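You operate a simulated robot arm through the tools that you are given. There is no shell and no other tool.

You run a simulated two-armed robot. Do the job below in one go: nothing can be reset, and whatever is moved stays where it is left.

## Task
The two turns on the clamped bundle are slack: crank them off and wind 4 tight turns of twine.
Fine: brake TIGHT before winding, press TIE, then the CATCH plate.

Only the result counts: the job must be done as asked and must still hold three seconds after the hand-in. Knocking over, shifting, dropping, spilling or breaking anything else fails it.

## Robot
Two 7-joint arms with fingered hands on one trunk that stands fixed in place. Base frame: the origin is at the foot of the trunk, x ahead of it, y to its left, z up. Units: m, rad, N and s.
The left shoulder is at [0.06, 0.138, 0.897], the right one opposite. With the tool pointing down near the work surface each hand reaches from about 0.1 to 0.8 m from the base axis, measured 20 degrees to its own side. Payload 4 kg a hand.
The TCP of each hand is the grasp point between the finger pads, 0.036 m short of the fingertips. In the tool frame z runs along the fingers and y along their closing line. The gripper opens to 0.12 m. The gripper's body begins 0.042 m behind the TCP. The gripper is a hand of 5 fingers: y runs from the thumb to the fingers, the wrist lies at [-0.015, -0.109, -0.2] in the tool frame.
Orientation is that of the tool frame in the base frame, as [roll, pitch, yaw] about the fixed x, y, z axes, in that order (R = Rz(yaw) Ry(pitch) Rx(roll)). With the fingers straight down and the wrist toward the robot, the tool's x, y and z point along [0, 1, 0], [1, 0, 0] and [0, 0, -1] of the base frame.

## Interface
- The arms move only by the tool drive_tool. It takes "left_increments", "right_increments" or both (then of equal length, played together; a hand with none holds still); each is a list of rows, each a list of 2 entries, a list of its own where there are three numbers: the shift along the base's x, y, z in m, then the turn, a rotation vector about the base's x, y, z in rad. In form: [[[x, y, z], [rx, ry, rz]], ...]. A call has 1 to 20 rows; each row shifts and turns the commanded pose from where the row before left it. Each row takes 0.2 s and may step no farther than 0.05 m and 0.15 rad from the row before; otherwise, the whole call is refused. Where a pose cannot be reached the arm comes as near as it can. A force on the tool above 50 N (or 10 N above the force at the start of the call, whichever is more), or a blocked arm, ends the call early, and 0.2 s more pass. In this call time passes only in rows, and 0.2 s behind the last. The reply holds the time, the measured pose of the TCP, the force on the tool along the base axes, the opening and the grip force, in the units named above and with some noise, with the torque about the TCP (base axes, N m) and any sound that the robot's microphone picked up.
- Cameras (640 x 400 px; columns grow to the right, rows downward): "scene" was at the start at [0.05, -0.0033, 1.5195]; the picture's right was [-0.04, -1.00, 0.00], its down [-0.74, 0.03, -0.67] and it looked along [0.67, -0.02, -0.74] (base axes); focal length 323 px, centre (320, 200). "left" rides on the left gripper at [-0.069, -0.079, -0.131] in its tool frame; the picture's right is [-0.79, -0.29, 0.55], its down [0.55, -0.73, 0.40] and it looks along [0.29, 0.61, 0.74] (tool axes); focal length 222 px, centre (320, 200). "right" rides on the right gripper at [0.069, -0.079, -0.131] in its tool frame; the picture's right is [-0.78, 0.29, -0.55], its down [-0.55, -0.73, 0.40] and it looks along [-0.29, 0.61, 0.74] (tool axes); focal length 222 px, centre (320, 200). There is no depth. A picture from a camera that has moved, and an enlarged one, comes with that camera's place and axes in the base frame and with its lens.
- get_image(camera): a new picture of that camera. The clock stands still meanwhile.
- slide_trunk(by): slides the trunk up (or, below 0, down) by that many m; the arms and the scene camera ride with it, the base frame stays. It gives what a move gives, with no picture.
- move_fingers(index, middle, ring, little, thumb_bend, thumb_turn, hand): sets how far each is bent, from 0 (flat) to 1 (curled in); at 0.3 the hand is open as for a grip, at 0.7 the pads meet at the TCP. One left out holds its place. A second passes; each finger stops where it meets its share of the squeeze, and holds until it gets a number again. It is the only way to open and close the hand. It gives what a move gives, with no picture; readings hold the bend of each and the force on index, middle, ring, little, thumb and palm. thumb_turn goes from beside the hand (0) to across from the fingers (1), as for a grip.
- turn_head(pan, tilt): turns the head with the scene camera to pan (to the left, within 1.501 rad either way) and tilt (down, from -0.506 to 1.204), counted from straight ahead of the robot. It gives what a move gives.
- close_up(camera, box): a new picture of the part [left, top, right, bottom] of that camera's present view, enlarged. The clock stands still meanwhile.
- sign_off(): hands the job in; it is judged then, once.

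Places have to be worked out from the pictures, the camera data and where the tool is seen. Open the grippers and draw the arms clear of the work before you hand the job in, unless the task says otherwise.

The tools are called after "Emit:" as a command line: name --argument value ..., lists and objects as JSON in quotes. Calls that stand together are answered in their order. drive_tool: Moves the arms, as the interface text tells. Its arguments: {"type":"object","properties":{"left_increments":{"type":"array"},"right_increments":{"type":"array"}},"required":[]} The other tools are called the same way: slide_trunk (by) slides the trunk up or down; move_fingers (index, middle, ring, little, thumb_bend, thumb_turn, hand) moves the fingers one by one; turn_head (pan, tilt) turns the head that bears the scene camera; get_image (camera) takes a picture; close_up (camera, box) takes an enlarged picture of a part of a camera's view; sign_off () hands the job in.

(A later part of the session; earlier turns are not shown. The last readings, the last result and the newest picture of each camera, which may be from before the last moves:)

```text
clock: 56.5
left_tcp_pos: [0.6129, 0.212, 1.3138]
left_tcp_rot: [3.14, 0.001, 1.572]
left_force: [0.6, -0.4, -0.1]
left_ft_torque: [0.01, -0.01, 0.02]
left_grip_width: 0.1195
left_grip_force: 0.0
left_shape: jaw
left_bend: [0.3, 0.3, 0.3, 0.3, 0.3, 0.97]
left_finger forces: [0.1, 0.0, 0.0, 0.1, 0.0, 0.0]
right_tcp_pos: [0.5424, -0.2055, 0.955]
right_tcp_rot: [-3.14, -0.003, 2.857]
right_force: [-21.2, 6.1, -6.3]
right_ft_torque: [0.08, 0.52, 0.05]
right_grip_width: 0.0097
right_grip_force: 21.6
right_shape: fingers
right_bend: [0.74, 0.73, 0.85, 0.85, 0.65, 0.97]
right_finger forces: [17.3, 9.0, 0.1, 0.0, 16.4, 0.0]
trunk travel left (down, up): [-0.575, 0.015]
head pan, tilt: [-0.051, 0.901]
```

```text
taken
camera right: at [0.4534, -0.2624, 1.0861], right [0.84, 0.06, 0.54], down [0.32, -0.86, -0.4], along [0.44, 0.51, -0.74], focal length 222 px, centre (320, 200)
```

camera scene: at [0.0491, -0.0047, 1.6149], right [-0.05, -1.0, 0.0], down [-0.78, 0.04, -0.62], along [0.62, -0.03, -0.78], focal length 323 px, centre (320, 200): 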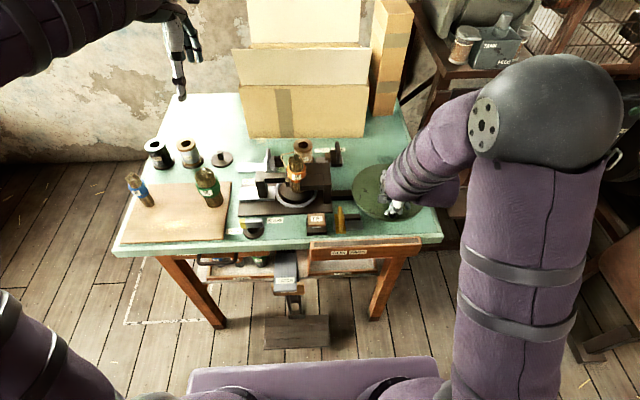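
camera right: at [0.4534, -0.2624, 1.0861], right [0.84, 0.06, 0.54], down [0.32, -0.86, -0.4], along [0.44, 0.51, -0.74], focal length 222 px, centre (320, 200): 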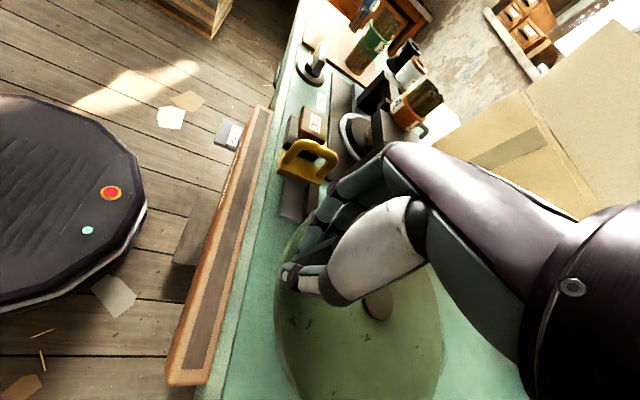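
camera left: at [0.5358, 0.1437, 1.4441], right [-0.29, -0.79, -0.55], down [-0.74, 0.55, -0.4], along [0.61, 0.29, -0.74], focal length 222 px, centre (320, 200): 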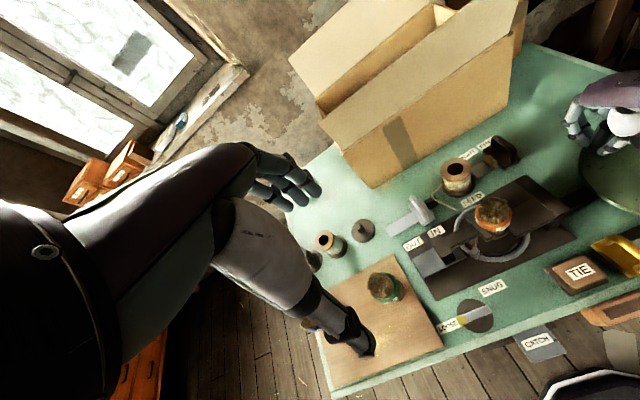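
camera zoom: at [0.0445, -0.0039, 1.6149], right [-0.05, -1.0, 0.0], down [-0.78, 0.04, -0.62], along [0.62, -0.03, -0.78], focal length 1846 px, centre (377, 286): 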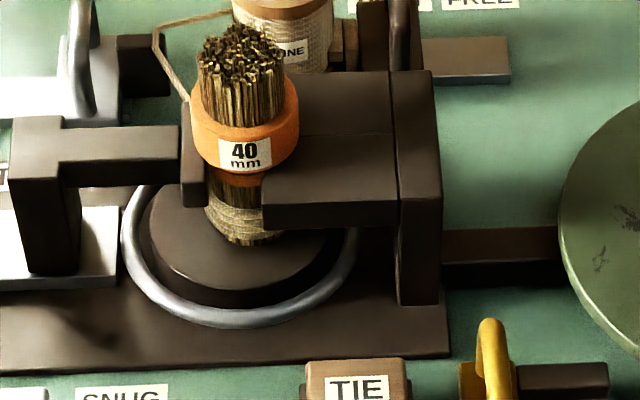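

By the peg's position about 9° remain. I'll do one more 8° step and compare the clip with its home location.

Emit:
drive_tool --right_increments '[[[-0.0015, -0.0134, 0], [0, 0, 0.1437]]]'

Emit:
close_up --camera "left" --box '[340, 60, 640, 300]'

Emit:
close_up --camera "left" --box '[455, 180, 525, 240]'

Emit:
close_up --camera "scene" --box '[325, 130, 435, 230]'

```text
clock: 56.9
left_tcp_pos: [0.6127, 0.2108, 1.3156]
left_tcp_rot: [3.14, -0.002, 1.571]
left_force: [0.4, 0.3, -0.5]
left_ft_torque: [0.0, -0.02, 0.0]
left_grip_width: 0.1198
left_grip_force: 0.1
left_shape: jaw
left_bend: [0.3, 0.3, 0.3, 0.3, 0.3, 0.97]
left_finger forces: [0.0, 0.1, 0.1, 0.1, 0.0, 0.0]
right_tcp_pos: [0.5392, -0.2183, 0.9554]
right_tcp_rot: [3.141, -0.003, 3.002]
right_force: [-27.0, 2.7, -5.6]
right_ft_torque: [0.05, 0.63, 0.06]
right_grip_width: 0.0101
right_grip_force: 22.8
right_shape: fingers
right_bend: [0.74, 0.73, 0.85, 0.85, 0.65, 0.97]
right_finger forces: [19.5, 9.0, 0.0, 0.1, 17.2, 0.1]
trunk travel left (down, up): [-0.575, 0.015]
head pan, tilt: [-0.051, 0.901]
```

```text
1.67 times, centred on (490, 180) of left
camera zoom: at [0.5335, 0.1412, 1.4452], right [-0.29, -0.78, -0.55], down [-0.73, 0.55, -0.4], along [0.61, 0.29, -0.74], focal length 370 px, centre (37, 233)
```

zoom: 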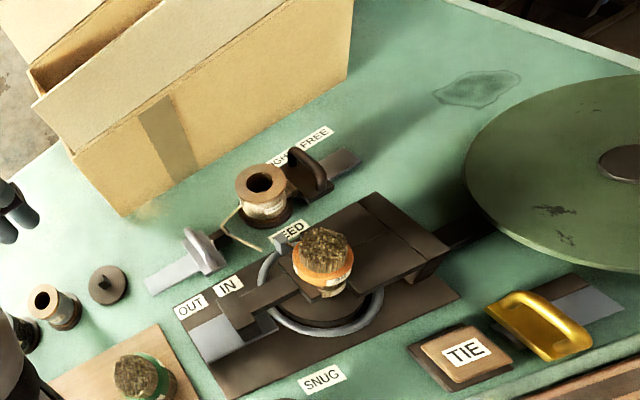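

```text
6.67 times, centred on (490, 210) of left
camera zoom: at [0.5335, 0.1412, 1.4452], right [-0.29, -0.78, -0.55], down [-0.73, 0.55, -0.4], along [0.61, 0.29, -0.74], focal length 1481 px, centre (-813, 133)
```

zoom: 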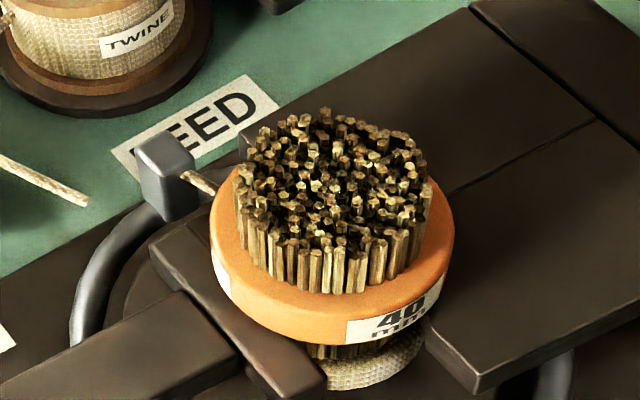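

```text
4.00 times, centred on (380, 180) of scene
camera zoom: at [0.0437, -0.0047, 1.6149], right [-0.05, -1.0, 0.0], down [-0.78, 0.04, -0.62], along [0.62, -0.03, -0.78], focal length 1292 px, centre (80, 280)
```

zoom: 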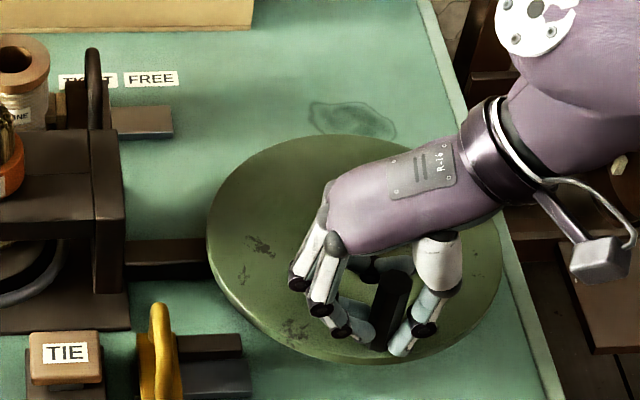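

The clip is back exactly at its home beside FEED with about four turns on the bundle. I'll relax the sideways load by 3 mm and gently open the hand.

Emit:
drive_tool --right_increments '[[[-0.003, 0, 0], [0, 0, 0]]]'

Emit:
move_fingers --hand "right" --index 0.55 --middle 0.55 --ring 0.55 --little 0.55 --thumb_bend 0.45

Emit:
close_up --camera "left" --box '[455, 180, 525, 240]'

Emit:
close_up --camera "scene" --box '[325, 130, 435, 230]'

```text
clock: 57.3
left_tcp_pos: [0.6133, 0.2118, 1.3145]
left_tcp_rot: [3.14, 0.002, 1.571]
left_force: [0.0, -0.9, -0.4]
left_ft_torque: [-0.03, 0.01, -0.01]
left_grip_width: 0.1196
left_grip_force: 0.0
left_shape: jaw
left_bend: [0.3, 0.3, 0.3, 0.3, 0.3, 0.97]
left_finger forces: [0.0, 0.0, 0.0, 0.0, 0.1, 0.0]
right_tcp_pos: [0.5403, -0.2185, 0.9563]
right_tcp_rot: [-3.141, -0.001, 3.001]
right_force: [-20.6, 2.7, -9.5]
right_ft_torque: [0.02, 0.48, 0.06]
right_grip_width: 0.0096
right_grip_force: 21.9
right_shape: fingers
right_bend: [0.74, 0.73, 0.85, 0.85, 0.65, 0.97]
right_finger forces: [18.2, 9.5, 0.0, 0.0, 16.3, 0.1]
trunk travel left (down, up): [-0.575, 0.015]
head pan, tilt: [-0.051, 0.901]
```

```text
clock: 58.3
left_tcp_pos: [0.6154, 0.2109, 1.3144]
left_tcp_rot: [3.14, -0.001, 1.57]
left_force: [0.0, -0.1, 1.2]
left_ft_torque: [-0.04, 0.03, 0.0]
left_grip_width: 0.1196
left_grip_force: 0.0
left_shape: jaw
left_bend: [0.3, 0.3, 0.3, 0.3, 0.3, 0.97]
left_finger forces: [0.0, 0.1, 0.0, 0.0, 0.0, 0.0]
right_tcp_pos: [0.5411, -0.2194, 0.9555]
right_tcp_rot: [3.142, -0.001, 3.001]
right_force: [0.1, 0.2, 0.4]
right_ft_torque: [0.01, -0.01, -0.01]
right_grip_width: 0.0594
right_grip_force: 0.0
right_shape: fingers
right_bend: [0.55, 0.55, 0.55, 0.55, 0.45, 0.96]
right_finger forces: [0.0, 0.0, 0.0, 0.0, 0.0, 0.0]
trunk travel left (down, up): [-0.575, 0.015]
head pan, tilt: [-0.051, 0.901]
```

```text
6.67 times, centred on (490, 210) of left
camera zoom: at [0.536, 0.142, 1.4441], right [-0.29, -0.79, -0.55], down [-0.73, 0.55, -0.4], along [0.61, 0.29, -0.74], focal length 1481 px, centre (-813, 133)
```

zoom: 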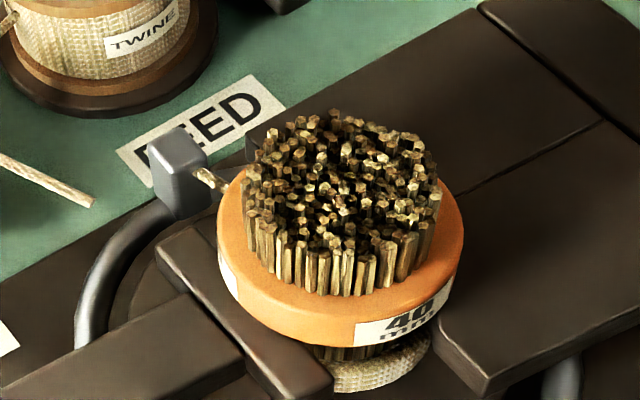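

```text
4.00 times, centred on (380, 180) of scene
camera zoom: at [0.0467, -0.0043, 1.6147], right [-0.05, -1.0, 0.0], down [-0.78, 0.04, -0.62], along [0.62, -0.03, -0.78], focal length 1292 px, centre (80, 280)
```

zoom: 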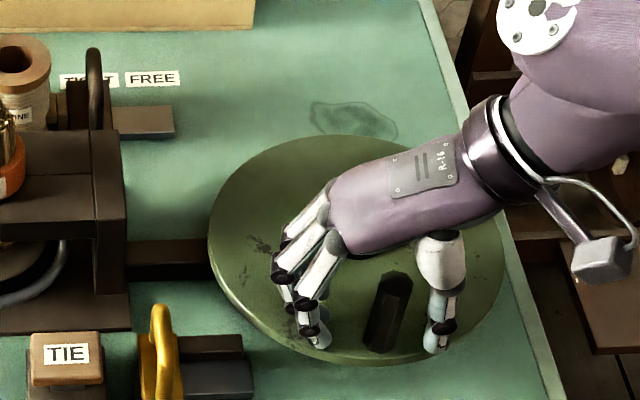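

The peg is released cleanly at the near side with the clip at home: four turns. I'll lift the hand straight up and check the clip and winding once more.

Emit:
drive_tool --right_increments '[[[0, 0, 0.03], [0, 0, 0]], [[0, 0, 0.04], [0, 0, 0]], [[0, 0, 0.04], [0, 0, 0]], [[0, 0, 0.04], [0, 0, 0]]]'

Emit:
close_up --camera "left" --box '[340, 60, 640, 300]'

Emit:
close_up --camera "scene" --box '[285, 165, 335, 205]'

Emit:
get_image --camera "scene"

Emit:
get_image --camera "right"

```text
clock: 59.3
left_tcp_pos: [0.6136, 0.2127, 1.3134]
left_tcp_rot: [-3.14, 0.001, 1.571]
left_force: [0.0, 0.0, -0.7]
left_ft_torque: [-0.03, -0.02, 0.02]
left_grip_width: 0.1195
left_grip_force: 0.0
left_shape: jaw
left_bend: [0.3, 0.3, 0.3, 0.3, 0.3, 0.97]
left_finger forces: [0.0, 0.0, 0.1, 0.0, 0.0, 0.0]
right_tcp_pos: [0.5402, -0.2178, 1.1071]
right_tcp_rot: [-3.141, -0.001, 3.001]
right_force: [0.3, 0.2, 0.1]
right_ft_torque: [-0.01, 0.01, -0.01]
right_grip_width: 0.0595
right_grip_force: 0.1
right_shape: fingers
right_bend: [0.55, 0.55, 0.55, 0.55, 0.45, 0.96]
right_finger forces: [0.0, 0.0, 0.0, 0.0, 0.0, 0.0]
trunk travel left (down, up): [-0.575, 0.015]
head pan, tilt: [-0.051, 0.901]
```

```text
1.67 times, centred on (490, 180) of left
camera zoom: at [0.5356, 0.1425, 1.4442], right [-0.29, -0.79, -0.55], down [-0.73, 0.55, -0.4], along [0.61, 0.29, -0.74], focal length 370 px, centre (37, 233)
```

zoom: 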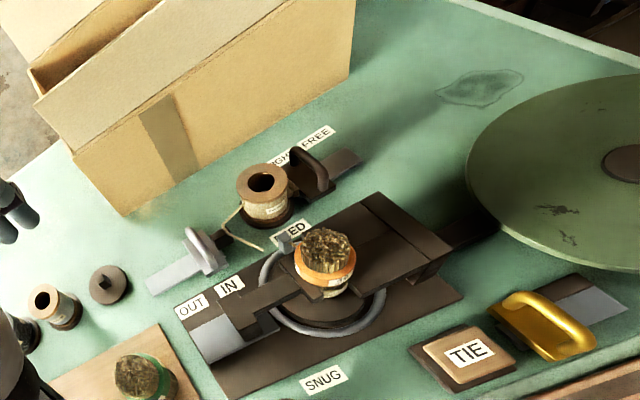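

```text
10.00 times, centred on (310, 185) of scene
camera zoom: at [0.0462, -0.0038, 1.6147], right [-0.05, -1.0, 0.0], down [-0.78, 0.04, -0.62], along [0.62, -0.03, -0.78], focal length 3230 px, centre (420, 350)
```

zoom: 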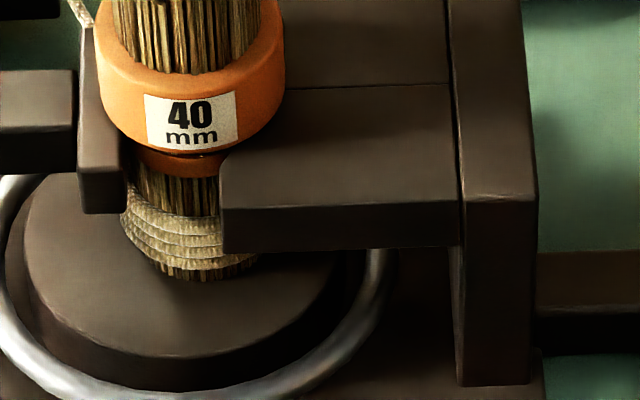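

```text
taken
camera scene: at [0.0462, -0.0038, 1.6147], right [-0.05, -1.0, 0.0], down [-0.78, 0.04, -0.62], along [0.62, -0.03, -0.78], focal length 323 px, centre (320, 200)
```

scene: 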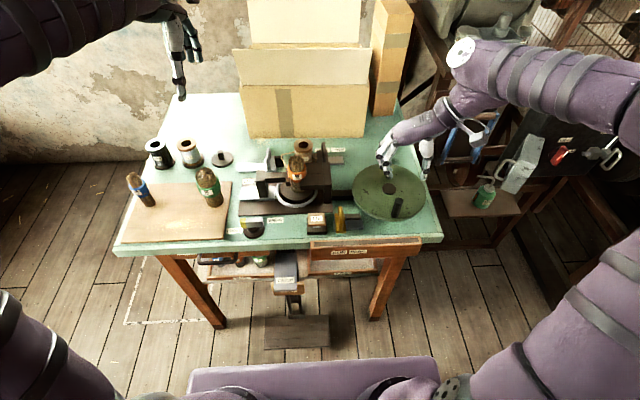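

```text
taken
camera right: at [0.4601, -0.2878, 1.2377], right [0.82, 0.18, 0.55], down [0.44, -0.81, -0.4], along [0.37, 0.57, -0.74], focal length 222 px, centre (320, 200)
```

right: 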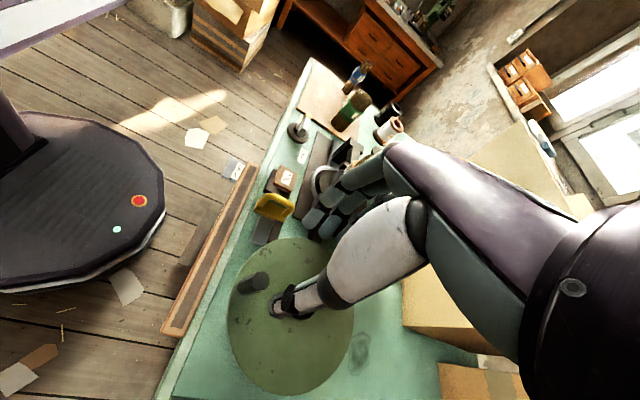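

The front of the bundle shows exactly four tight strands and the clip is home. Next is TIE, whose cap top I place at about (0.550, -0.0195, 0.901); I'll take the right hand away and use the left, since the yellow handle stands right beside TIE.

Emit:
drive_tool --right_increments '[[[0, -0.02, 0.01], [0, 0, -0.143]], [[0, -0.02, 0.01], [0, 0, -0.143]], [[0, -0.02, 0.01], [0, 0, -0.143]], [[0, -0.02, 0.01], [0, 0, -0.143]], [[0, -0.02, 0.01], [0, 0, -0.143]], [[0, -0.02, 0.01], [0, 0, -0.143]], [[0, -0.02, 0.01], [0, 0, -0.143]], [[0, -0.02, 0.01], [0, 0, -0.143]], [[0, -0.02, 0.01], [0, 0, -0.143]], [[0, -0.02, 0], [0, 0, -0.143]]]'

Emit:
move_fingers --hand "right" --index 0.3 --middle 0.3 --ring 0.3 --little 0.3 --thumb_bend 0.3

Emit:
move_fingers --hand "left" --index 0.68 --middle 0.68 --ring 1.0 --little 1.0 --thumb_bend 0.66

Emit:
get_image --camera "scene"

Emit:
get_image --camera "left"

```text
clock: 61.5
left_tcp_pos: [0.6143, 0.2115, 1.3141]
left_tcp_rot: [3.141, -0.001, 1.572]
left_force: [-0.1, 0.1, 0.0]
left_ft_torque: [0.02, 0.04, 0.01]
left_grip_width: 0.1197
left_grip_force: 0.0
left_shape: jaw
left_bend: [0.3, 0.3, 0.3, 0.3, 0.3, 0.97]
left_finger forces: [0.0, 0.0, 0.0, 0.1, 0.1, 0.0]
right_tcp_pos: [0.5415, -0.4194, 1.1966]
right_tcp_rot: [-3.141, 0.0, 1.568]
right_force: [-0.3, 0.1, 0.5]
right_ft_torque: [0.02, 0.01, 0.0]
right_grip_width: 0.0596
right_grip_force: 0.0
right_shape: fingers
right_bend: [0.55, 0.55, 0.55, 0.55, 0.45, 0.96]
right_finger forces: [0.0, 0.0, 0.0, 0.0, 0.0, 0.0]
trunk travel left (down, up): [-0.575, 0.015]
head pan, tilt: [-0.051, 0.901]
```

```text
clock: 62.5
left_tcp_pos: [0.6148, 0.2115, 1.3139]
left_tcp_rot: [3.14, -0.001, 1.57]
left_force: [-0.6, -0.6, 0.3]
left_ft_torque: [0.0, -0.01, 0.0]
left_grip_width: 0.1198
left_grip_force: 0.1
left_shape: jaw
left_bend: [0.3, 0.3, 0.3, 0.3, 0.3, 0.97]
left_finger forces: [0.0, 0.0, 0.1, 0.0, 0.1, 0.0]
right_tcp_pos: [0.541, -0.4188, 1.1969]
right_tcp_rot: [-3.14, 0.0, 1.571]
right_force: [0.3, 0.1, 0.5]
right_ft_torque: [0.01, 0.0, -0.01]
right_grip_width: 0.1194
right_grip_force: 0.1
right_shape: fingers
right_bend: [0.3, 0.3, 0.3, 0.3, 0.3, 0.94]
right_finger forces: [0.1, 0.0, 0.0, 0.0, 0.0, 0.1]
trunk travel left (down, up): [-0.575, 0.015]
head pan, tilt: [-0.051, 0.901]
```

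```text
clock: 63.5
left_tcp_pos: [0.6154, 0.2114, 1.3131]
left_tcp_rot: [-3.141, 0.0, 1.569]
left_force: [-0.3, -0.3, -0.3]
left_ft_torque: [0.0, 0.01, 0.02]
left_grip_width: 0.01
left_grip_force: 0.0
left_shape: fingers
left_bend: [0.68, 0.68, 1.0, 1.0, 0.66, 0.97]
left_finger forces: [0.1, 0.0, 0.1, 0.0, 0.0, 0.1]
right_tcp_pos: [0.5405, -0.4182, 1.1966]
right_tcp_rot: [-3.14, 0.001, 1.57]
right_force: [0.2, -0.1, 0.3]
right_ft_torque: [-0.01, 0.01, -0.01]
right_grip_width: 0.1191
right_grip_force: 0.0
right_shape: fingers
right_bend: [0.3, 0.3, 0.3, 0.3, 0.3, 0.94]
right_finger forces: [0.1, 0.0, 0.1, 0.2, 0.0, 0.1]
trunk travel left (down, up): [-0.575, 0.015]
head pan, tilt: [-0.051, 0.901]
```

```text
taken
camera scene: at [0.0467, -0.0043, 1.6147], right [-0.05, -1.0, 0.0], down [-0.78, 0.04, -0.62], along [0.62, -0.03, -0.78], focal length 323 px, centre (320, 200)
```

scene: 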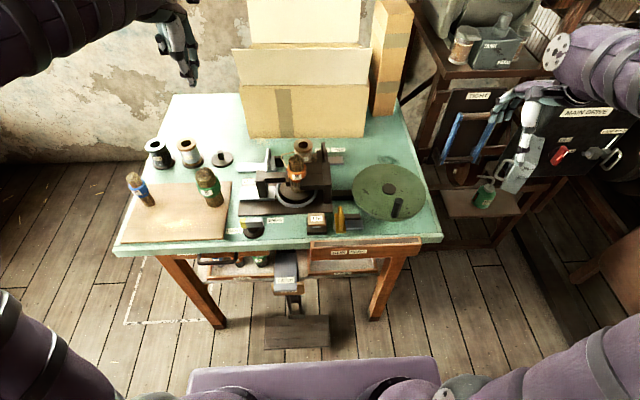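

```text
taken
camera left: at [0.536, 0.142, 1.4441], right [-0.29, -0.79, -0.55], down [-0.73, 0.55, -0.4], along [0.61, 0.29, -0.74], focal length 222 px, centre (320, 200)
```

left: 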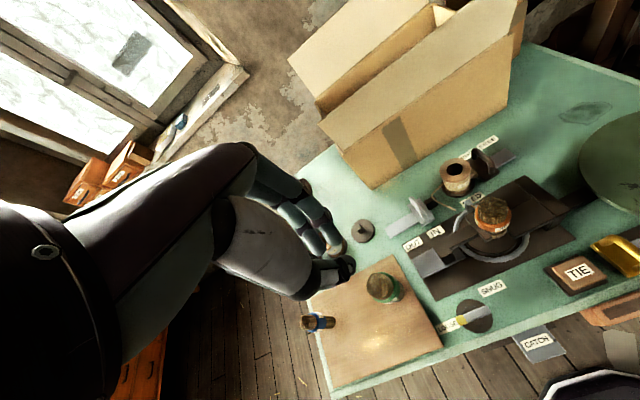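

The right arm is clear. I'll bring the left pinch over TIE, staying high on the way.

Emit:
drive_tool --left_increments '[[[-0.0082, -0.0289, -0.02], [0, 0, 0]], [[-0.0082, -0.0289, -0.02], [0, 0, 0]], [[-0.0082, -0.0289, -0.02], [0, 0, 0]], [[-0.0082, -0.0289, -0.02], [0, 0, 0]], [[-0.0082, -0.0289, -0.02], [0, 0, 0]], [[-0.0082, -0.0289, -0.02], [0, 0, 0]], [[-0.0082, -0.0289, -0.02], [0, 0, 0]], [[-0.0082, -0.0289, -0.02], [0, 0, 0]], [[0, 0, -0.04], [0, 0, 0]], [[0, 0, -0.04], [0, 0, 0]], [[0, 0, -0.03], [0, 0, 0]]]'

Emit:
get_image --camera "left"

Emit:
close_up --camera "scene" --box '[250, 150, 370, 260]'

Emit:
get_image --camera "right"

```text
clock: 65.9
left_tcp_pos: [0.5481, -0.0195, 1.0426]
left_tcp_rot: [3.141, 0.001, 1.57]
left_force: [0.2, -0.1, -0.9]
left_ft_torque: [-0.01, -0.01, -0.01]
left_grip_width: 0.01
left_grip_force: 0.0
left_shape: fingers
left_bend: [0.68, 0.68, 1.0, 1.0, 0.66, 0.97]
left_finger forces: [0.0, 0.0, 0.1, 0.1, 0.0, 0.0]
right_tcp_pos: [0.5417, -0.4186, 1.1961]
right_tcp_rot: [-3.141, 0.0, 1.571]
right_force: [0.1, -0.1, 0.2]
right_ft_torque: [0.02, 0.02, -0.01]
right_grip_width: 0.1194
right_grip_force: 0.0
right_shape: fingers
right_bend: [0.3, 0.3, 0.3, 0.3, 0.3, 0.94]
right_finger forces: [0.0, 0.0, 0.0, 0.1, 0.0, 0.0]
trunk travel left (down, up): [-0.575, 0.015]
head pan, tilt: [-0.051, 0.901]
```

```text
taken
camera left: at [0.4697, -0.0899, 1.1735], right [-0.29, -0.79, -0.55], down [-0.74, 0.55, -0.4], along [0.61, 0.29, -0.74], focal length 222 px, centre (320, 200)
```

left: 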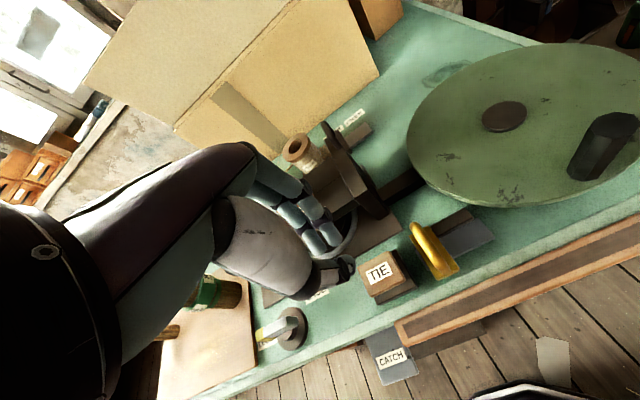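

```text
3.64 times, centred on (310, 205) of scene
camera zoom: at [0.0474, -0.0041, 1.6147], right [-0.05, -1.0, 0.0], down [-0.78, 0.04, -0.62], along [0.62, -0.03, -0.78], focal length 1174 px, centre (356, 182)
```

zoom: 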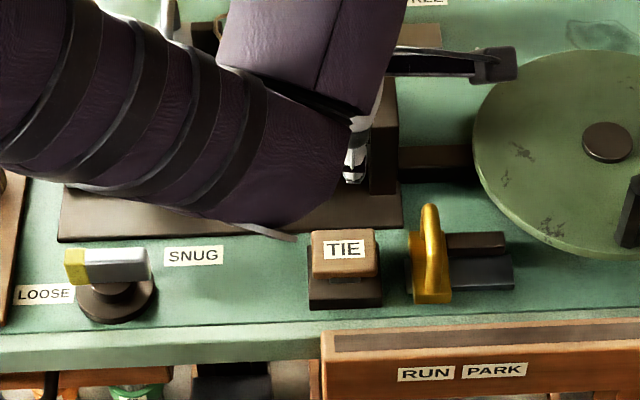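

```text
taken
camera right: at [0.4622, -0.35, 1.3267], right [0.29, -0.79, 0.55], down [-0.74, -0.55, -0.4], along [0.61, -0.29, -0.74], focal length 222 px, centre (320, 200)
```

right: 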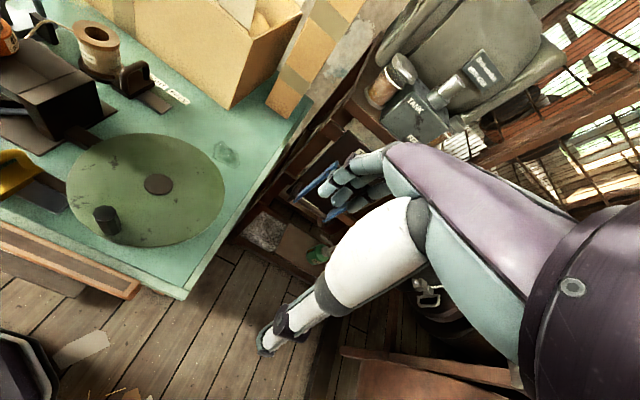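

TIE confirmed at about (0.550, -0.020, 0.901), directly below the pinch. I'll descend to just above it, then press slowly.

Emit:
drive_tool --left_increments '[[[0.001, 0, -0.03], [0, 0, 0]], [[0.001, 0, -0.03], [0, 0, 0]], [[0, 0, -0.025], [0, 0, 0]], [[0, 0, -0.01], [0, 0, 0]]]'

Emit:
get_image --camera "left"

Emit:
close_up --camera "scene" --box '[250, 150, 370, 260]'

```text
clock: 66.9
left_tcp_pos: [0.5517, -0.0198, 0.9484]
left_tcp_rot: [-3.141, 0.001, 1.572]
left_force: [-0.8, 0.4, 0.2]
left_ft_torque: [0.01, 0.01, -0.01]
left_grip_width: 0.0101
left_grip_force: 0.0
left_shape: fingers
left_bend: [0.68, 0.68, 1.0, 1.0, 0.66, 0.97]
left_finger forces: [0.0, 0.0, 0.0, 0.0, 0.1, 0.1]
right_tcp_pos: [0.5401, -0.4197, 1.1961]
right_tcp_rot: [3.141, -0.001, 1.571]
right_force: [-0.1, -0.5, 0.0]
right_ft_torque: [0.01, 0.02, 0.02]
right_grip_width: 0.1192
right_grip_force: 0.1
right_shape: fingers
right_bend: [0.3, 0.3, 0.3, 0.3, 0.3, 0.94]
right_finger forces: [0.0, 0.0, 0.0, 0.0, 0.1, 0.1]
trunk travel left (down, up): [-0.575, 0.015]
head pan, tilt: [-0.051, 0.901]
```

```text
taken
camera left: at [0.4734, -0.0903, 1.0789], right [-0.29, -0.79, -0.55], down [-0.74, 0.55, -0.4], along [0.61, 0.29, -0.74], focal length 222 px, centre (320, 200)
```

left: 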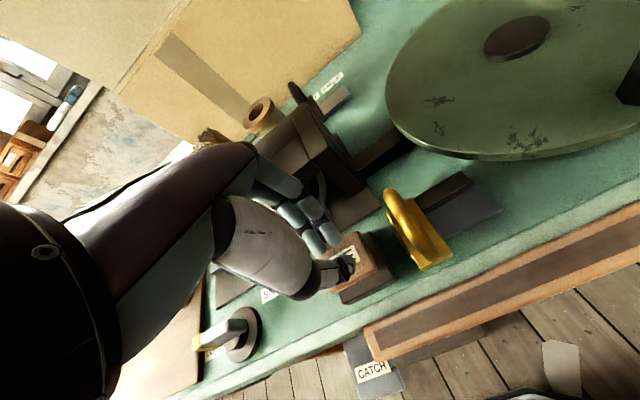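

```text
3.64 times, centred on (310, 205) of scene
camera zoom: at [0.0466, -0.0042, 1.6148], right [-0.05, -1.0, 0.0], down [-0.78, 0.04, -0.62], along [0.62, -0.03, -0.78], focal length 1174 px, centre (356, 182)
```

zoom: 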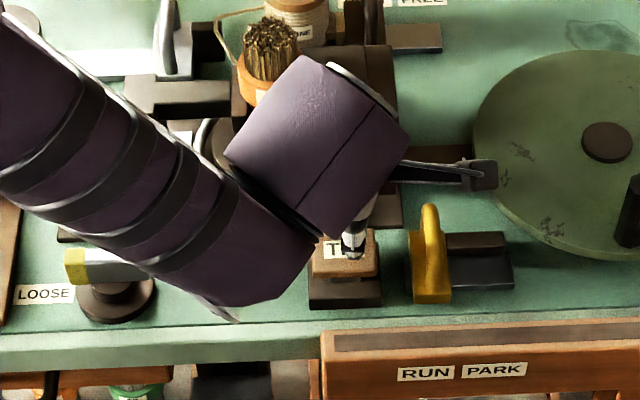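

The fingertips are right over TIE. I'll press down in small steps.

Emit:
drive_tool --left_increments '[[[0, 0, -0.006], [0, 0, 0]], [[0, 0, -0.005], [0, 0, 0]], [[0, 0, -0.004], [0, 0, 0]], [[0, 0, -0.004], [0, 0, 0]]]'

Emit:
close_up --camera "left" --box '[260, 150, 460, 310]'

```text
clock: 67.9
left_tcp_pos: [0.5526, -0.0191, 0.9305]
left_tcp_rot: [3.141, 0.001, 1.57]
left_force: [-0.8, 1.2, 4.0]
left_ft_torque: [0.01, 0.07, -0.01]
left_grip_width: 0.0098
left_grip_force: 1.6
left_shape: fingers
left_bend: [0.68, 0.68, 1.0, 1.0, 0.66, 0.97]
left_finger forces: [0.1, 0.0, 0.0, 0.0, 3.7, 0.0]
right_tcp_pos: [0.5411, -0.4188, 1.1967]
right_tcp_rot: [-3.142, 0.0, 1.572]
right_force: [0.3, 0.2, 0.3]
right_ft_torque: [-0.02, 0.0, 0.02]
right_grip_width: 0.1193
right_grip_force: 0.1
right_shape: fingers
right_bend: [0.3, 0.3, 0.3, 0.3, 0.3, 0.94]
right_finger forces: [0.0, 0.1, 0.0, 0.1, 0.0, 0.0]
trunk travel left (down, up): [-0.575, 0.015]
head pan, tilt: [-0.051, 0.901]
heard: click
```

```text
2.50 times, centred on (360, 230) of left
camera zoom: at [0.4727, -0.0897, 1.0603], right [-0.29, -0.79, -0.55], down [-0.73, 0.55, -0.4], along [0.61, 0.29, -0.74], focal length 555 px, centre (220, 125)
```

zoom: 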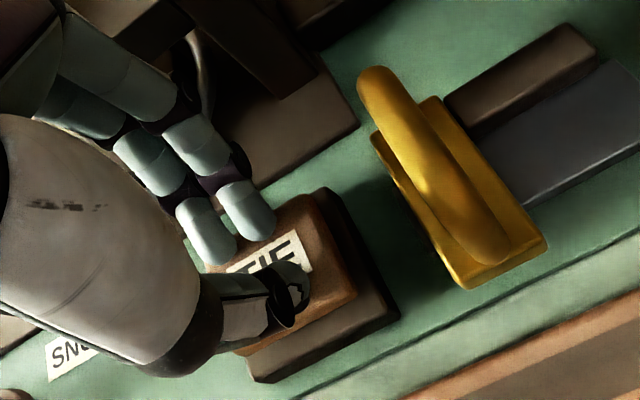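

A click was heard, so TIE has triggered. I'll lift straight up and look at the bundle.

Emit:
drive_tool --left_increments '[[[0, 0, 0.02], [0, 0, 0]], [[0, 0, 0.04], [0, 0, 0]], [[0, 0, 0.04], [0, 0, 0]], [[0, 0, 0.04], [0, 0, 0]], [[-0.02, 0.02, 0.03], [0, 0, 0]], [[-0.02, 0.03, 0.02], [0, 0, 0]], [[-0.02, 0.03, 0.02], [0, 0, 0]], [[-0.02, 0.03, 0], [0, 0, 0]]]'

Emit:
close_up --camera "scene" --box '[230, 130, 390, 260]'

Emit:
close_up --camera "scene" --box '[285, 165, 335, 205]'

Emit:
get_image --camera "left"

Emit:
close_up --camera "scene" --box '[240, 230, 340, 350]'

```text
clock: 69.7
left_tcp_pos: [0.4695, 0.0891, 1.1401]
left_tcp_rot: [3.141, 0.0, 1.571]
left_force: [0.2, 0.3, -0.1]
left_ft_torque: [-0.02, -0.01, -0.02]
left_grip_width: 0.0097
left_grip_force: 0.0
left_shape: fingers
left_bend: [0.68, 0.68, 1.0, 1.0, 0.66, 0.97]
left_finger forces: [0.1, 0.0, 0.0, 0.0, 0.0, 0.1]
right_tcp_pos: [0.5412, -0.4192, 1.1967]
right_tcp_rot: [-3.14, 0.001, 1.571]
right_force: [0.7, 0.5, 0.4]
right_ft_torque: [-0.04, -0.01, 0.0]
right_grip_width: 0.1192
right_grip_force: 0.2
right_shape: fingers
right_bend: [0.3, 0.3, 0.3, 0.3, 0.3, 0.94]
right_finger forces: [0.1, 0.0, 0.0, 0.0, 0.0, 0.1]
trunk travel left (down, up): [-0.575, 0.015]
head pan, tilt: [-0.051, 0.901]
```

```text
3.08 times, centred on (310, 195) of scene
camera zoom: at [0.0459, -0.0036, 1.6148], right [-0.05, -1.0, 0.0], down [-0.78, 0.04, -0.62], along [0.62, -0.03, -0.78], focal length 994 px, centre (351, 215)
```

zoom: 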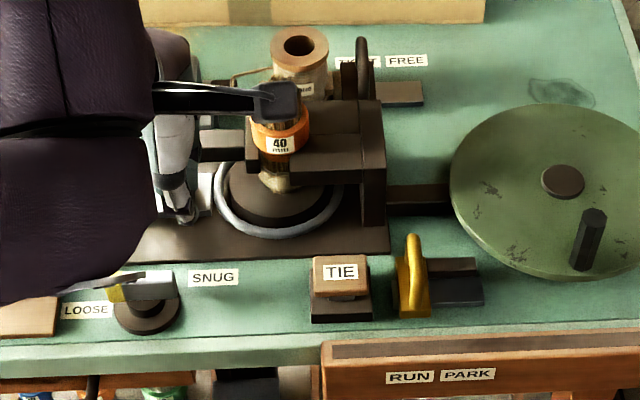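

```text
10.00 times, centred on (310, 185) of scene
camera zoom: at [0.0459, -0.0036, 1.6148], right [-0.05, -1.0, 0.0], down [-0.78, 0.04, -0.62], along [0.62, -0.03, -0.78], focal length 3230 px, centre (420, 350)
```

zoom: 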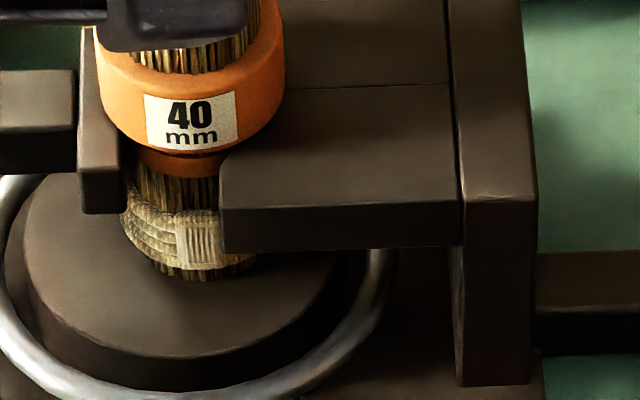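

```text
taken
camera left: at [0.3908, 0.0204, 1.2698], right [-0.29, -0.79, -0.55], down [-0.73, 0.55, -0.4], along [0.61, 0.29, -0.74], focal length 222 px, centre (320, 200)
```

left: 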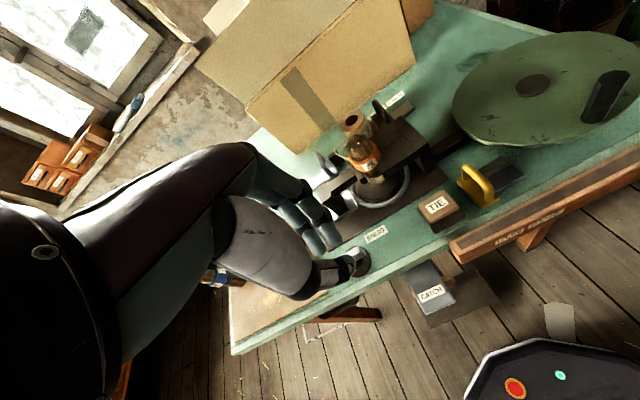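

```text
3.33 times, centred on (290, 290) of scene
camera zoom: at [0.0459, -0.0036, 1.6148], right [-0.05, -1.0, 0.0], down [-0.78, 0.04, -0.62], along [0.62, -0.03, -0.78], focal length 1076 px, centre (420, -100)
```

zoom: 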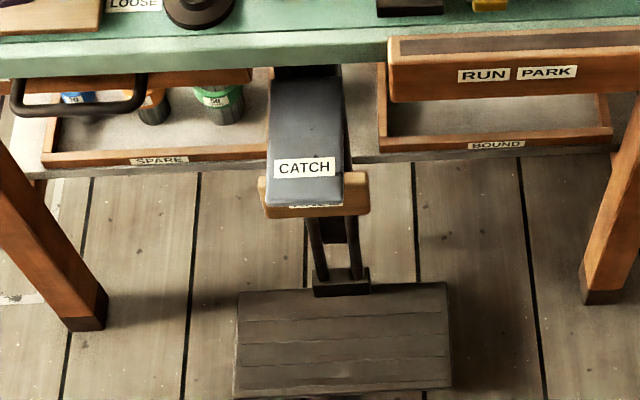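

TIE worked: a knot has appeared on the four turns. The CATCH plate is at about (0.467, 0.080, 0.706), just in front of and below the table edge; to give the left arm room I'll raise both hands first and then lower the trunk in stages.

Emit:
drive_tool --left_increments '[[[-0.01, 0.01, 0.04], [0, 0, 0]], [[-0.01, 0.01, 0.04], [0, 0, 0]], [[-0.01, 0, 0.04], [0, 0, 0]], [[-0.01, 0, 0.03], [0, 0, 0]]]' --right_increments '[[[-0.02, -0.01, 0.04], [0, 0, 0]], [[-0.02, -0.01, 0.04], [0, 0, 0]], [[-0.02, 0, 0.04], [0, 0, 0]], [[-0.02, 0, 0.03], [0, 0, 0]]]'

Emit:
slide_trunk --by -0.15

Emit:
get_image --camera "scene"

```text
clock: 70.7
left_tcp_pos: [0.428, 0.1109, 1.2898]
left_tcp_rot: [-3.141, 0.0, 1.57]
left_force: [-0.5, -0.6, 0.5]
left_ft_torque: [-0.02, -0.04, 0.0]
left_grip_width: 0.0098
left_grip_force: 0.0
left_shape: fingers
left_bend: [0.68, 0.68, 1.0, 1.0, 0.66, 0.97]
left_finger forces: [0.1, 0.0, 0.0, 0.0, 0.0, 0.0]
right_tcp_pos: [0.4597, -0.4378, 1.3465]
right_tcp_rot: [-3.141, 0.001, 1.57]
right_force: [-0.6, 0.2, 0.6]
right_ft_torque: [0.0, -0.02, 0.0]
right_grip_width: 0.1191
right_grip_force: 0.1
right_shape: fingers
right_bend: [0.3, 0.3, 0.3, 0.3, 0.3, 0.94]
right_finger forces: [0.0, 0.0, 0.0, 0.1, 0.0, 0.0]
trunk travel left (down, up): [-0.575, 0.015]
head pan, tilt: [-0.051, 0.901]
```

```text
clock: 72.5
left_tcp_pos: [0.4303, 0.11, 1.1391]
left_tcp_rot: [-3.14, 0.001, 1.572]
left_force: [0.5, 0.2, 0.0]
left_ft_torque: [-0.01, 0.01, 0.06]
left_grip_width: 0.0101
left_grip_force: 0.0
left_shape: fingers
left_bend: [0.68, 0.68, 1.0, 1.0, 0.66, 0.97]
left_finger forces: [0.0, 0.1, 0.0, 0.0, 0.1, 0.1]
right_tcp_pos: [0.4615, -0.437, 1.1969]
right_tcp_rot: [3.141, 0.001, 1.571]
right_force: [-0.7, 1.2, 0.2]
right_ft_torque: [0.03, 0.02, 0.0]
right_grip_width: 0.1195
right_grip_force: 0.2
right_shape: fingers
right_bend: [0.3, 0.3, 0.3, 0.3, 0.3, 0.94]
right_finger forces: [0.1, 0.0, 0.0, 0.0, 0.0, 0.0]
trunk travel left (down, up): [-0.425, 0.165]
head pan, tilt: [-0.051, 0.901]
```

```text
taken
camera scene: at [0.0465, -0.0042, 1.4648], right [-0.05, -1.0, 0.0], down [-0.78, 0.04, -0.62], along [0.62, -0.03, -0.78], focal length 323 px, centre (320, 200)
```

scene: 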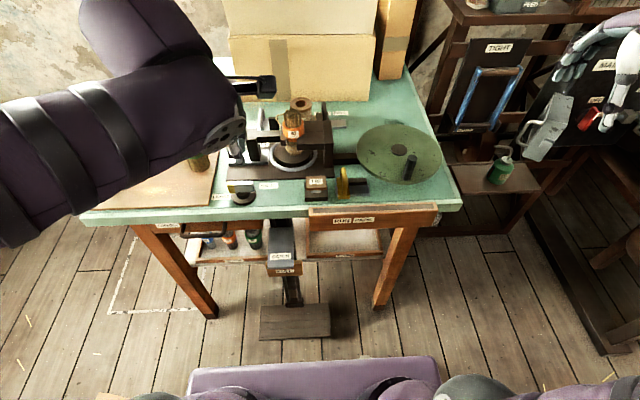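

All clear. I'll repeat: raise both hands, then lower the trunk another 0.15 m.

Emit:
drive_tool --left_increments '[[[0, 0, 0.04], [0, 0, 0]], [[0, 0, 0.04], [0, 0, 0]], [[0, 0, 0.03], [0, 0, 0]]]' --right_increments '[[[-0.01, -0.01, 0.045], [0, 0, 0]], [[-0.01, -0.01, 0.045], [0, 0, 0]], [[-0.01, 0, 0.045], [0, 0, 0]]]'

Emit:
slide_trunk --by -0.15

Emit:
turn_head --pan 0.1 --tilt 1.0

Emit:
get_image --camera "scene"

Emit:
get_image --camera "left"

```text
clock: 73.3
left_tcp_pos: [0.4307, 0.1088, 1.2522]
left_tcp_rot: [-3.14, 0.0, 1.57]
left_force: [-0.2, 0.2, 0.3]
left_ft_torque: [-0.01, 0.0, 0.03]
left_grip_width: 0.0098
left_grip_force: 0.0
left_shape: fingers
left_bend: [0.68, 0.68, 1.0, 1.0, 0.66, 0.97]
left_finger forces: [0.1, 0.1, 0.0, 0.0, 0.1, 0.0]
right_tcp_pos: [0.4309, -0.4561, 1.3321]
right_tcp_rot: [3.141, 0.0, 1.572]
right_force: [1.2, 0.0, 0.2]
right_ft_torque: [-0.02, -0.02, -0.01]
right_grip_width: 0.1196
right_grip_force: 0.0
right_shape: fingers
right_bend: [0.3, 0.3, 0.3, 0.3, 0.3, 0.94]
right_finger forces: [0.0, 0.1, 0.1, 0.0, 0.0, 0.1]
trunk travel left (down, up): [-0.425, 0.165]
head pan, tilt: [-0.051, 0.901]
```

```text
clock: 75.0
left_tcp_pos: [0.431, 0.1079, 1.1004]
left_tcp_rot: [-3.14, 0.0, 1.571]
left_force: [0.0, 0.1, -0.6]
left_ft_torque: [0.03, 0.02, -0.03]
left_grip_width: 0.0099
left_grip_force: 0.0
left_shape: fingers
left_bend: [0.68, 0.68, 1.0, 1.0, 0.66, 0.97]
left_finger forces: [0.0, 0.1, 0.0, 0.0, 0.0, 0.0]
right_tcp_pos: [0.4306, -0.4555, 1.1821]
right_tcp_rot: [-3.141, 0.0, 1.57]
right_force: [-0.5, -0.4, 0.0]
right_ft_torque: [0.02, 0.0, 0.0]
right_grip_width: 0.1196
right_grip_force: 0.1
right_shape: fingers
right_bend: [0.3, 0.3, 0.3, 0.3, 0.3, 0.94]
right_finger forces: [0.0, 0.0, 0.0, 0.1, 0.0, 0.1]
trunk travel left (down, up): [-0.275, 0.315]
head pan, tilt: [-0.051, 0.901]
```

```text
clock: 75.7
left_tcp_pos: [0.4299, 0.1081, 1.1011]
left_tcp_rot: [3.141, 0.001, 1.57]
left_force: [-0.1, 0.1, -0.2]
left_ft_torque: [-0.02, -0.02, 0.01]
left_grip_width: 0.0097
left_grip_force: 0.1
left_shape: fingers
left_bend: [0.68, 0.68, 1.0, 1.0, 0.66, 0.97]
left_finger forces: [0.0, 0.0, 0.1, 0.0, 0.0, 0.0]
right_tcp_pos: [0.4299, -0.4552, 1.182]
right_tcp_rot: [3.14, -0.002, 1.57]
right_force: [-0.5, -0.2, 0.8]
right_ft_torque: [-0.01, 0.0, 0.04]
right_grip_width: 0.1195
right_grip_force: 0.1
right_shape: fingers
right_bend: [0.3, 0.3, 0.3, 0.3, 0.3, 0.94]
right_finger forces: [0.1, 0.1, 0.1, 0.0, 0.1, 0.1]
trunk travel left (down, up): [-0.275, 0.315]
head pan, tilt: [0.099, 1.0]
```

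```text
taken
camera scene: at [0.0405, 0.0064, 1.3075], right [0.1, -1.0, 0.0], down [-0.84, -0.08, -0.54], along [0.54, 0.05, -0.84], focal length 323 px, centre (320, 200)
```

scene: 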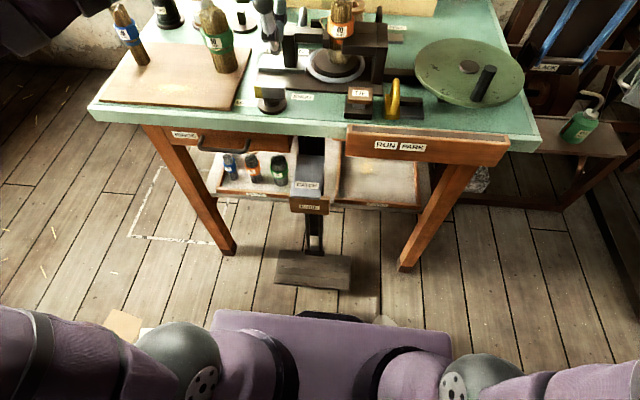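

```text
taken
camera left: at [0.3516, 0.0381, 1.2307], right [-0.29, -0.79, -0.55], down [-0.73, 0.55, -0.4], along [0.61, 0.29, -0.74], focal length 222 px, centre (320, 200)
```

left: 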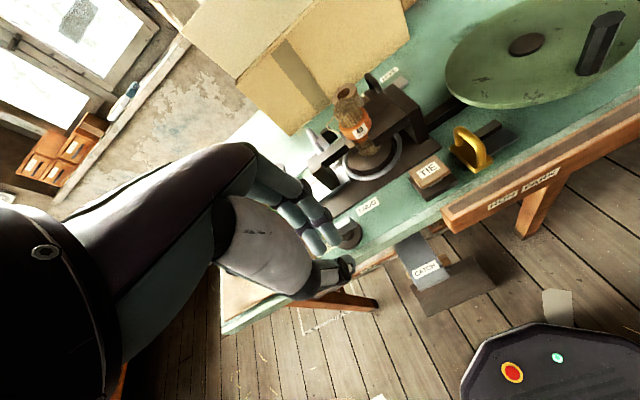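

Now I get a better angle on the CATCH plate; I'll zoom in from both cameras.

Emit:
close_up --camera "scene" --box '[260, 110, 360, 230]'

Emit:
close_up --camera "left" --box '[350, 210, 510, 330]'

```text
3.33 times, centred on (310, 170) of scene
camera zoom: at [0.0405, 0.0064, 1.3075], right [0.1, -1.0, 0.0], down [-0.84, -0.08, -0.54], along [0.54, 0.05, -0.84], focal length 1076 px, centre (353, 300)
```

zoom: 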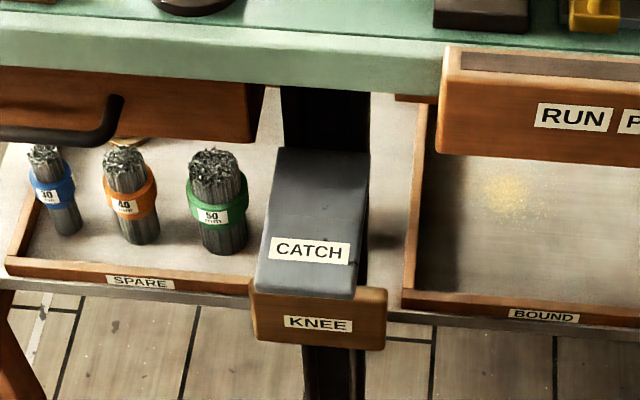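

```text
3.33 times, centred on (430, 270) of left
camera zoom: at [0.3516, 0.0381, 1.2307], right [-0.29, -0.79, -0.55], down [-0.73, 0.55, -0.4], along [0.61, 0.29, -0.74], focal length 740 px, centre (-47, -33)
```

zoom: 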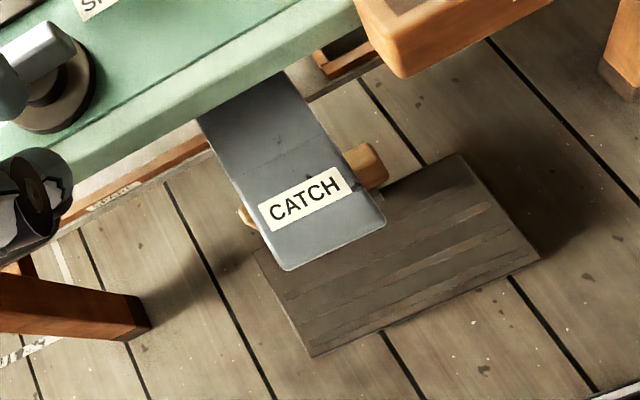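

The plate is nearly horizontal, its front edge at x≈0.436, label at (0.467, 0.077, 0.702), with the table edge at x≈0.506. I'll bring the left pinch down in front of the table edge, tilted 20° so the knuckles clear the table.

Emit:
drive_tool --left_increments '[[[-0.0024, -0.0062, -0.034], [0, -0.07, 0]], [[-0.0024, -0.0062, -0.034], [0, -0.07, 0]], [[-0.0024, -0.0062, -0.034], [0, -0.07, 0]], [[-0.0024, -0.0062, -0.034], [0, -0.07, 0]], [[-0.0024, -0.0062, -0.034], [0, -0.07, 0]], [[0, 0, -0.01], [0, 0, 0]]]'

Emit:
get_image --camera "left"

Emit:
get_image --camera "scene"

```text
clock: 77.3
left_tcp_pos: [0.3696, -0.0151, 0.9317]
left_tcp_rot: [2.772, 0.06, 1.283]
left_force: [0.8, 1.2, -0.5]
left_ft_torque: [0.02, 0.0, 0.0]
left_grip_width: 0.0095
left_grip_force: 0.1
left_shape: fingers
left_bend: [0.68, 0.68, 1.0, 1.0, 0.66, 0.97]
left_finger forces: [0.0, 0.1, 0.0, 0.0, 0.0, 0.1]
left hand out of reach, approached as far as the arm can: row 5
right_tcp_pos: [0.4315, -0.4557, 1.1811]
right_tcp_rot: [3.141, 0.002, 1.572]
right_force: [0.1, -0.5, -0.5]
right_ft_torque: [0.0, -0.03, 0.01]
right_grip_width: 0.1194
right_grip_force: 0.1
right_shape: fingers
right_bend: [0.3, 0.3, 0.3, 0.3, 0.3, 0.94]
right_finger forces: [0.0, 0.1, 0.0, 0.1, 0.1, 0.0]
trunk travel left (down, up): [-0.275, 0.315]
head pan, tilt: [0.099, 1.0]
stopped in row 6 (left hand): the arm was blocked; the commanded pose is now the measured one
```

```text
taken
camera left: at [0.2351, -0.0414, 1.0284], right [-0.3, -0.77, -0.57], down [-0.37, 0.64, -0.67], along [0.88, 0.01, -0.48], focal length 222 px, centre (320, 200)
```

left: 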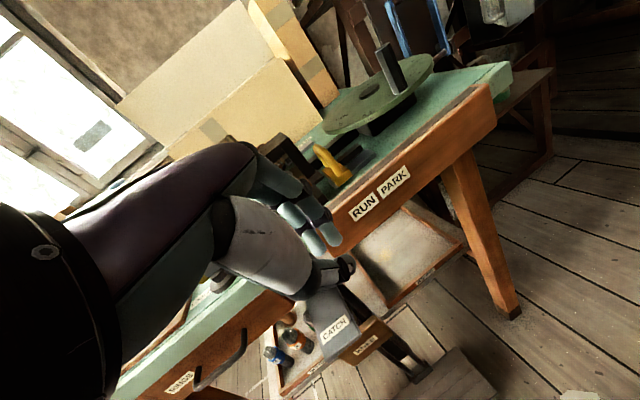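

```text
taken
camera scene: at [0.0403, 0.0062, 1.3072], right [0.1, -1.0, 0.0], down [-0.84, -0.08, -0.54], along [0.54, 0.05, -0.84], focal length 323 px, centre (320, 200)
```

scene: 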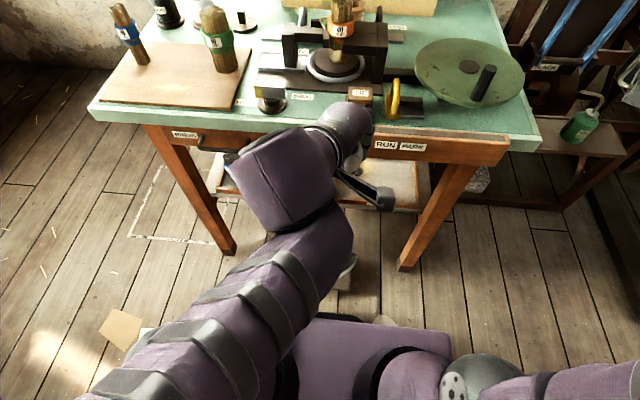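

The arm folded too tightly and strayed from the path (nothing was touched). I'll back out to the earlier spot and restore the hand's orientation, then lower the trunk further to make room.

Emit:
drive_tool --left_increments '[[[0.0, 0.015, 0.04], [0.033, 0.068, 0.058]], [[0.012, 0.027, 0.034], [0.033, 0.068, 0.058]], [[0.015, 0.027, 0.034], [0.033, 0.068, 0.058]], [[0.016, 0.027, 0.03], [0.033, 0.068, 0.058]], [[0.017, 0.027, 0.03], [0.033, 0.068, 0.058]]]'

Emit:
get_image --camera "scene"

```text
clock: 78.5
left_tcp_pos: [0.4322, 0.1113, 1.0993]
left_tcp_rot: [3.132, -0.059, 1.582]
left_force: [0.1, 0.1, 0.9]
left_ft_torque: [-0.07, -0.01, 0.02]
left_grip_width: 0.0099
left_grip_force: 0.1
left_shape: fingers
left_bend: [0.68, 0.68, 1.0, 1.0, 0.66, 0.97]
left_finger forces: [0.0, 0.0, 0.1, 0.1, 0.0, 0.0]
right_tcp_pos: [0.4318, -0.4549, 1.181]
right_tcp_rot: [-3.14, 0.0, 1.57]
right_force: [0.3, -0.6, 0.6]
right_ft_torque: [0.01, -0.02, 0.04]
right_grip_width: 0.1193
right_grip_force: 0.1
right_shape: fingers
right_bend: [0.3, 0.3, 0.3, 0.3, 0.3, 0.94]
right_finger forces: [0.0, 0.0, 0.0, 0.0, 0.0, 0.1]
trunk travel left (down, up): [-0.275, 0.315]
head pan, tilt: [0.099, 1.0]
```

```text
taken
camera scene: at [0.0408, 0.0067, 1.3074], right [0.1, -0.99, 0.0], down [-0.84, -0.08, -0.54], along [0.54, 0.05, -0.84], focal length 323 px, centre (320, 200)
```

scene: 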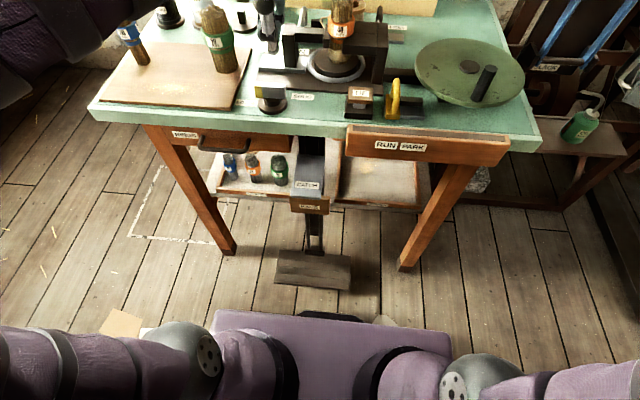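

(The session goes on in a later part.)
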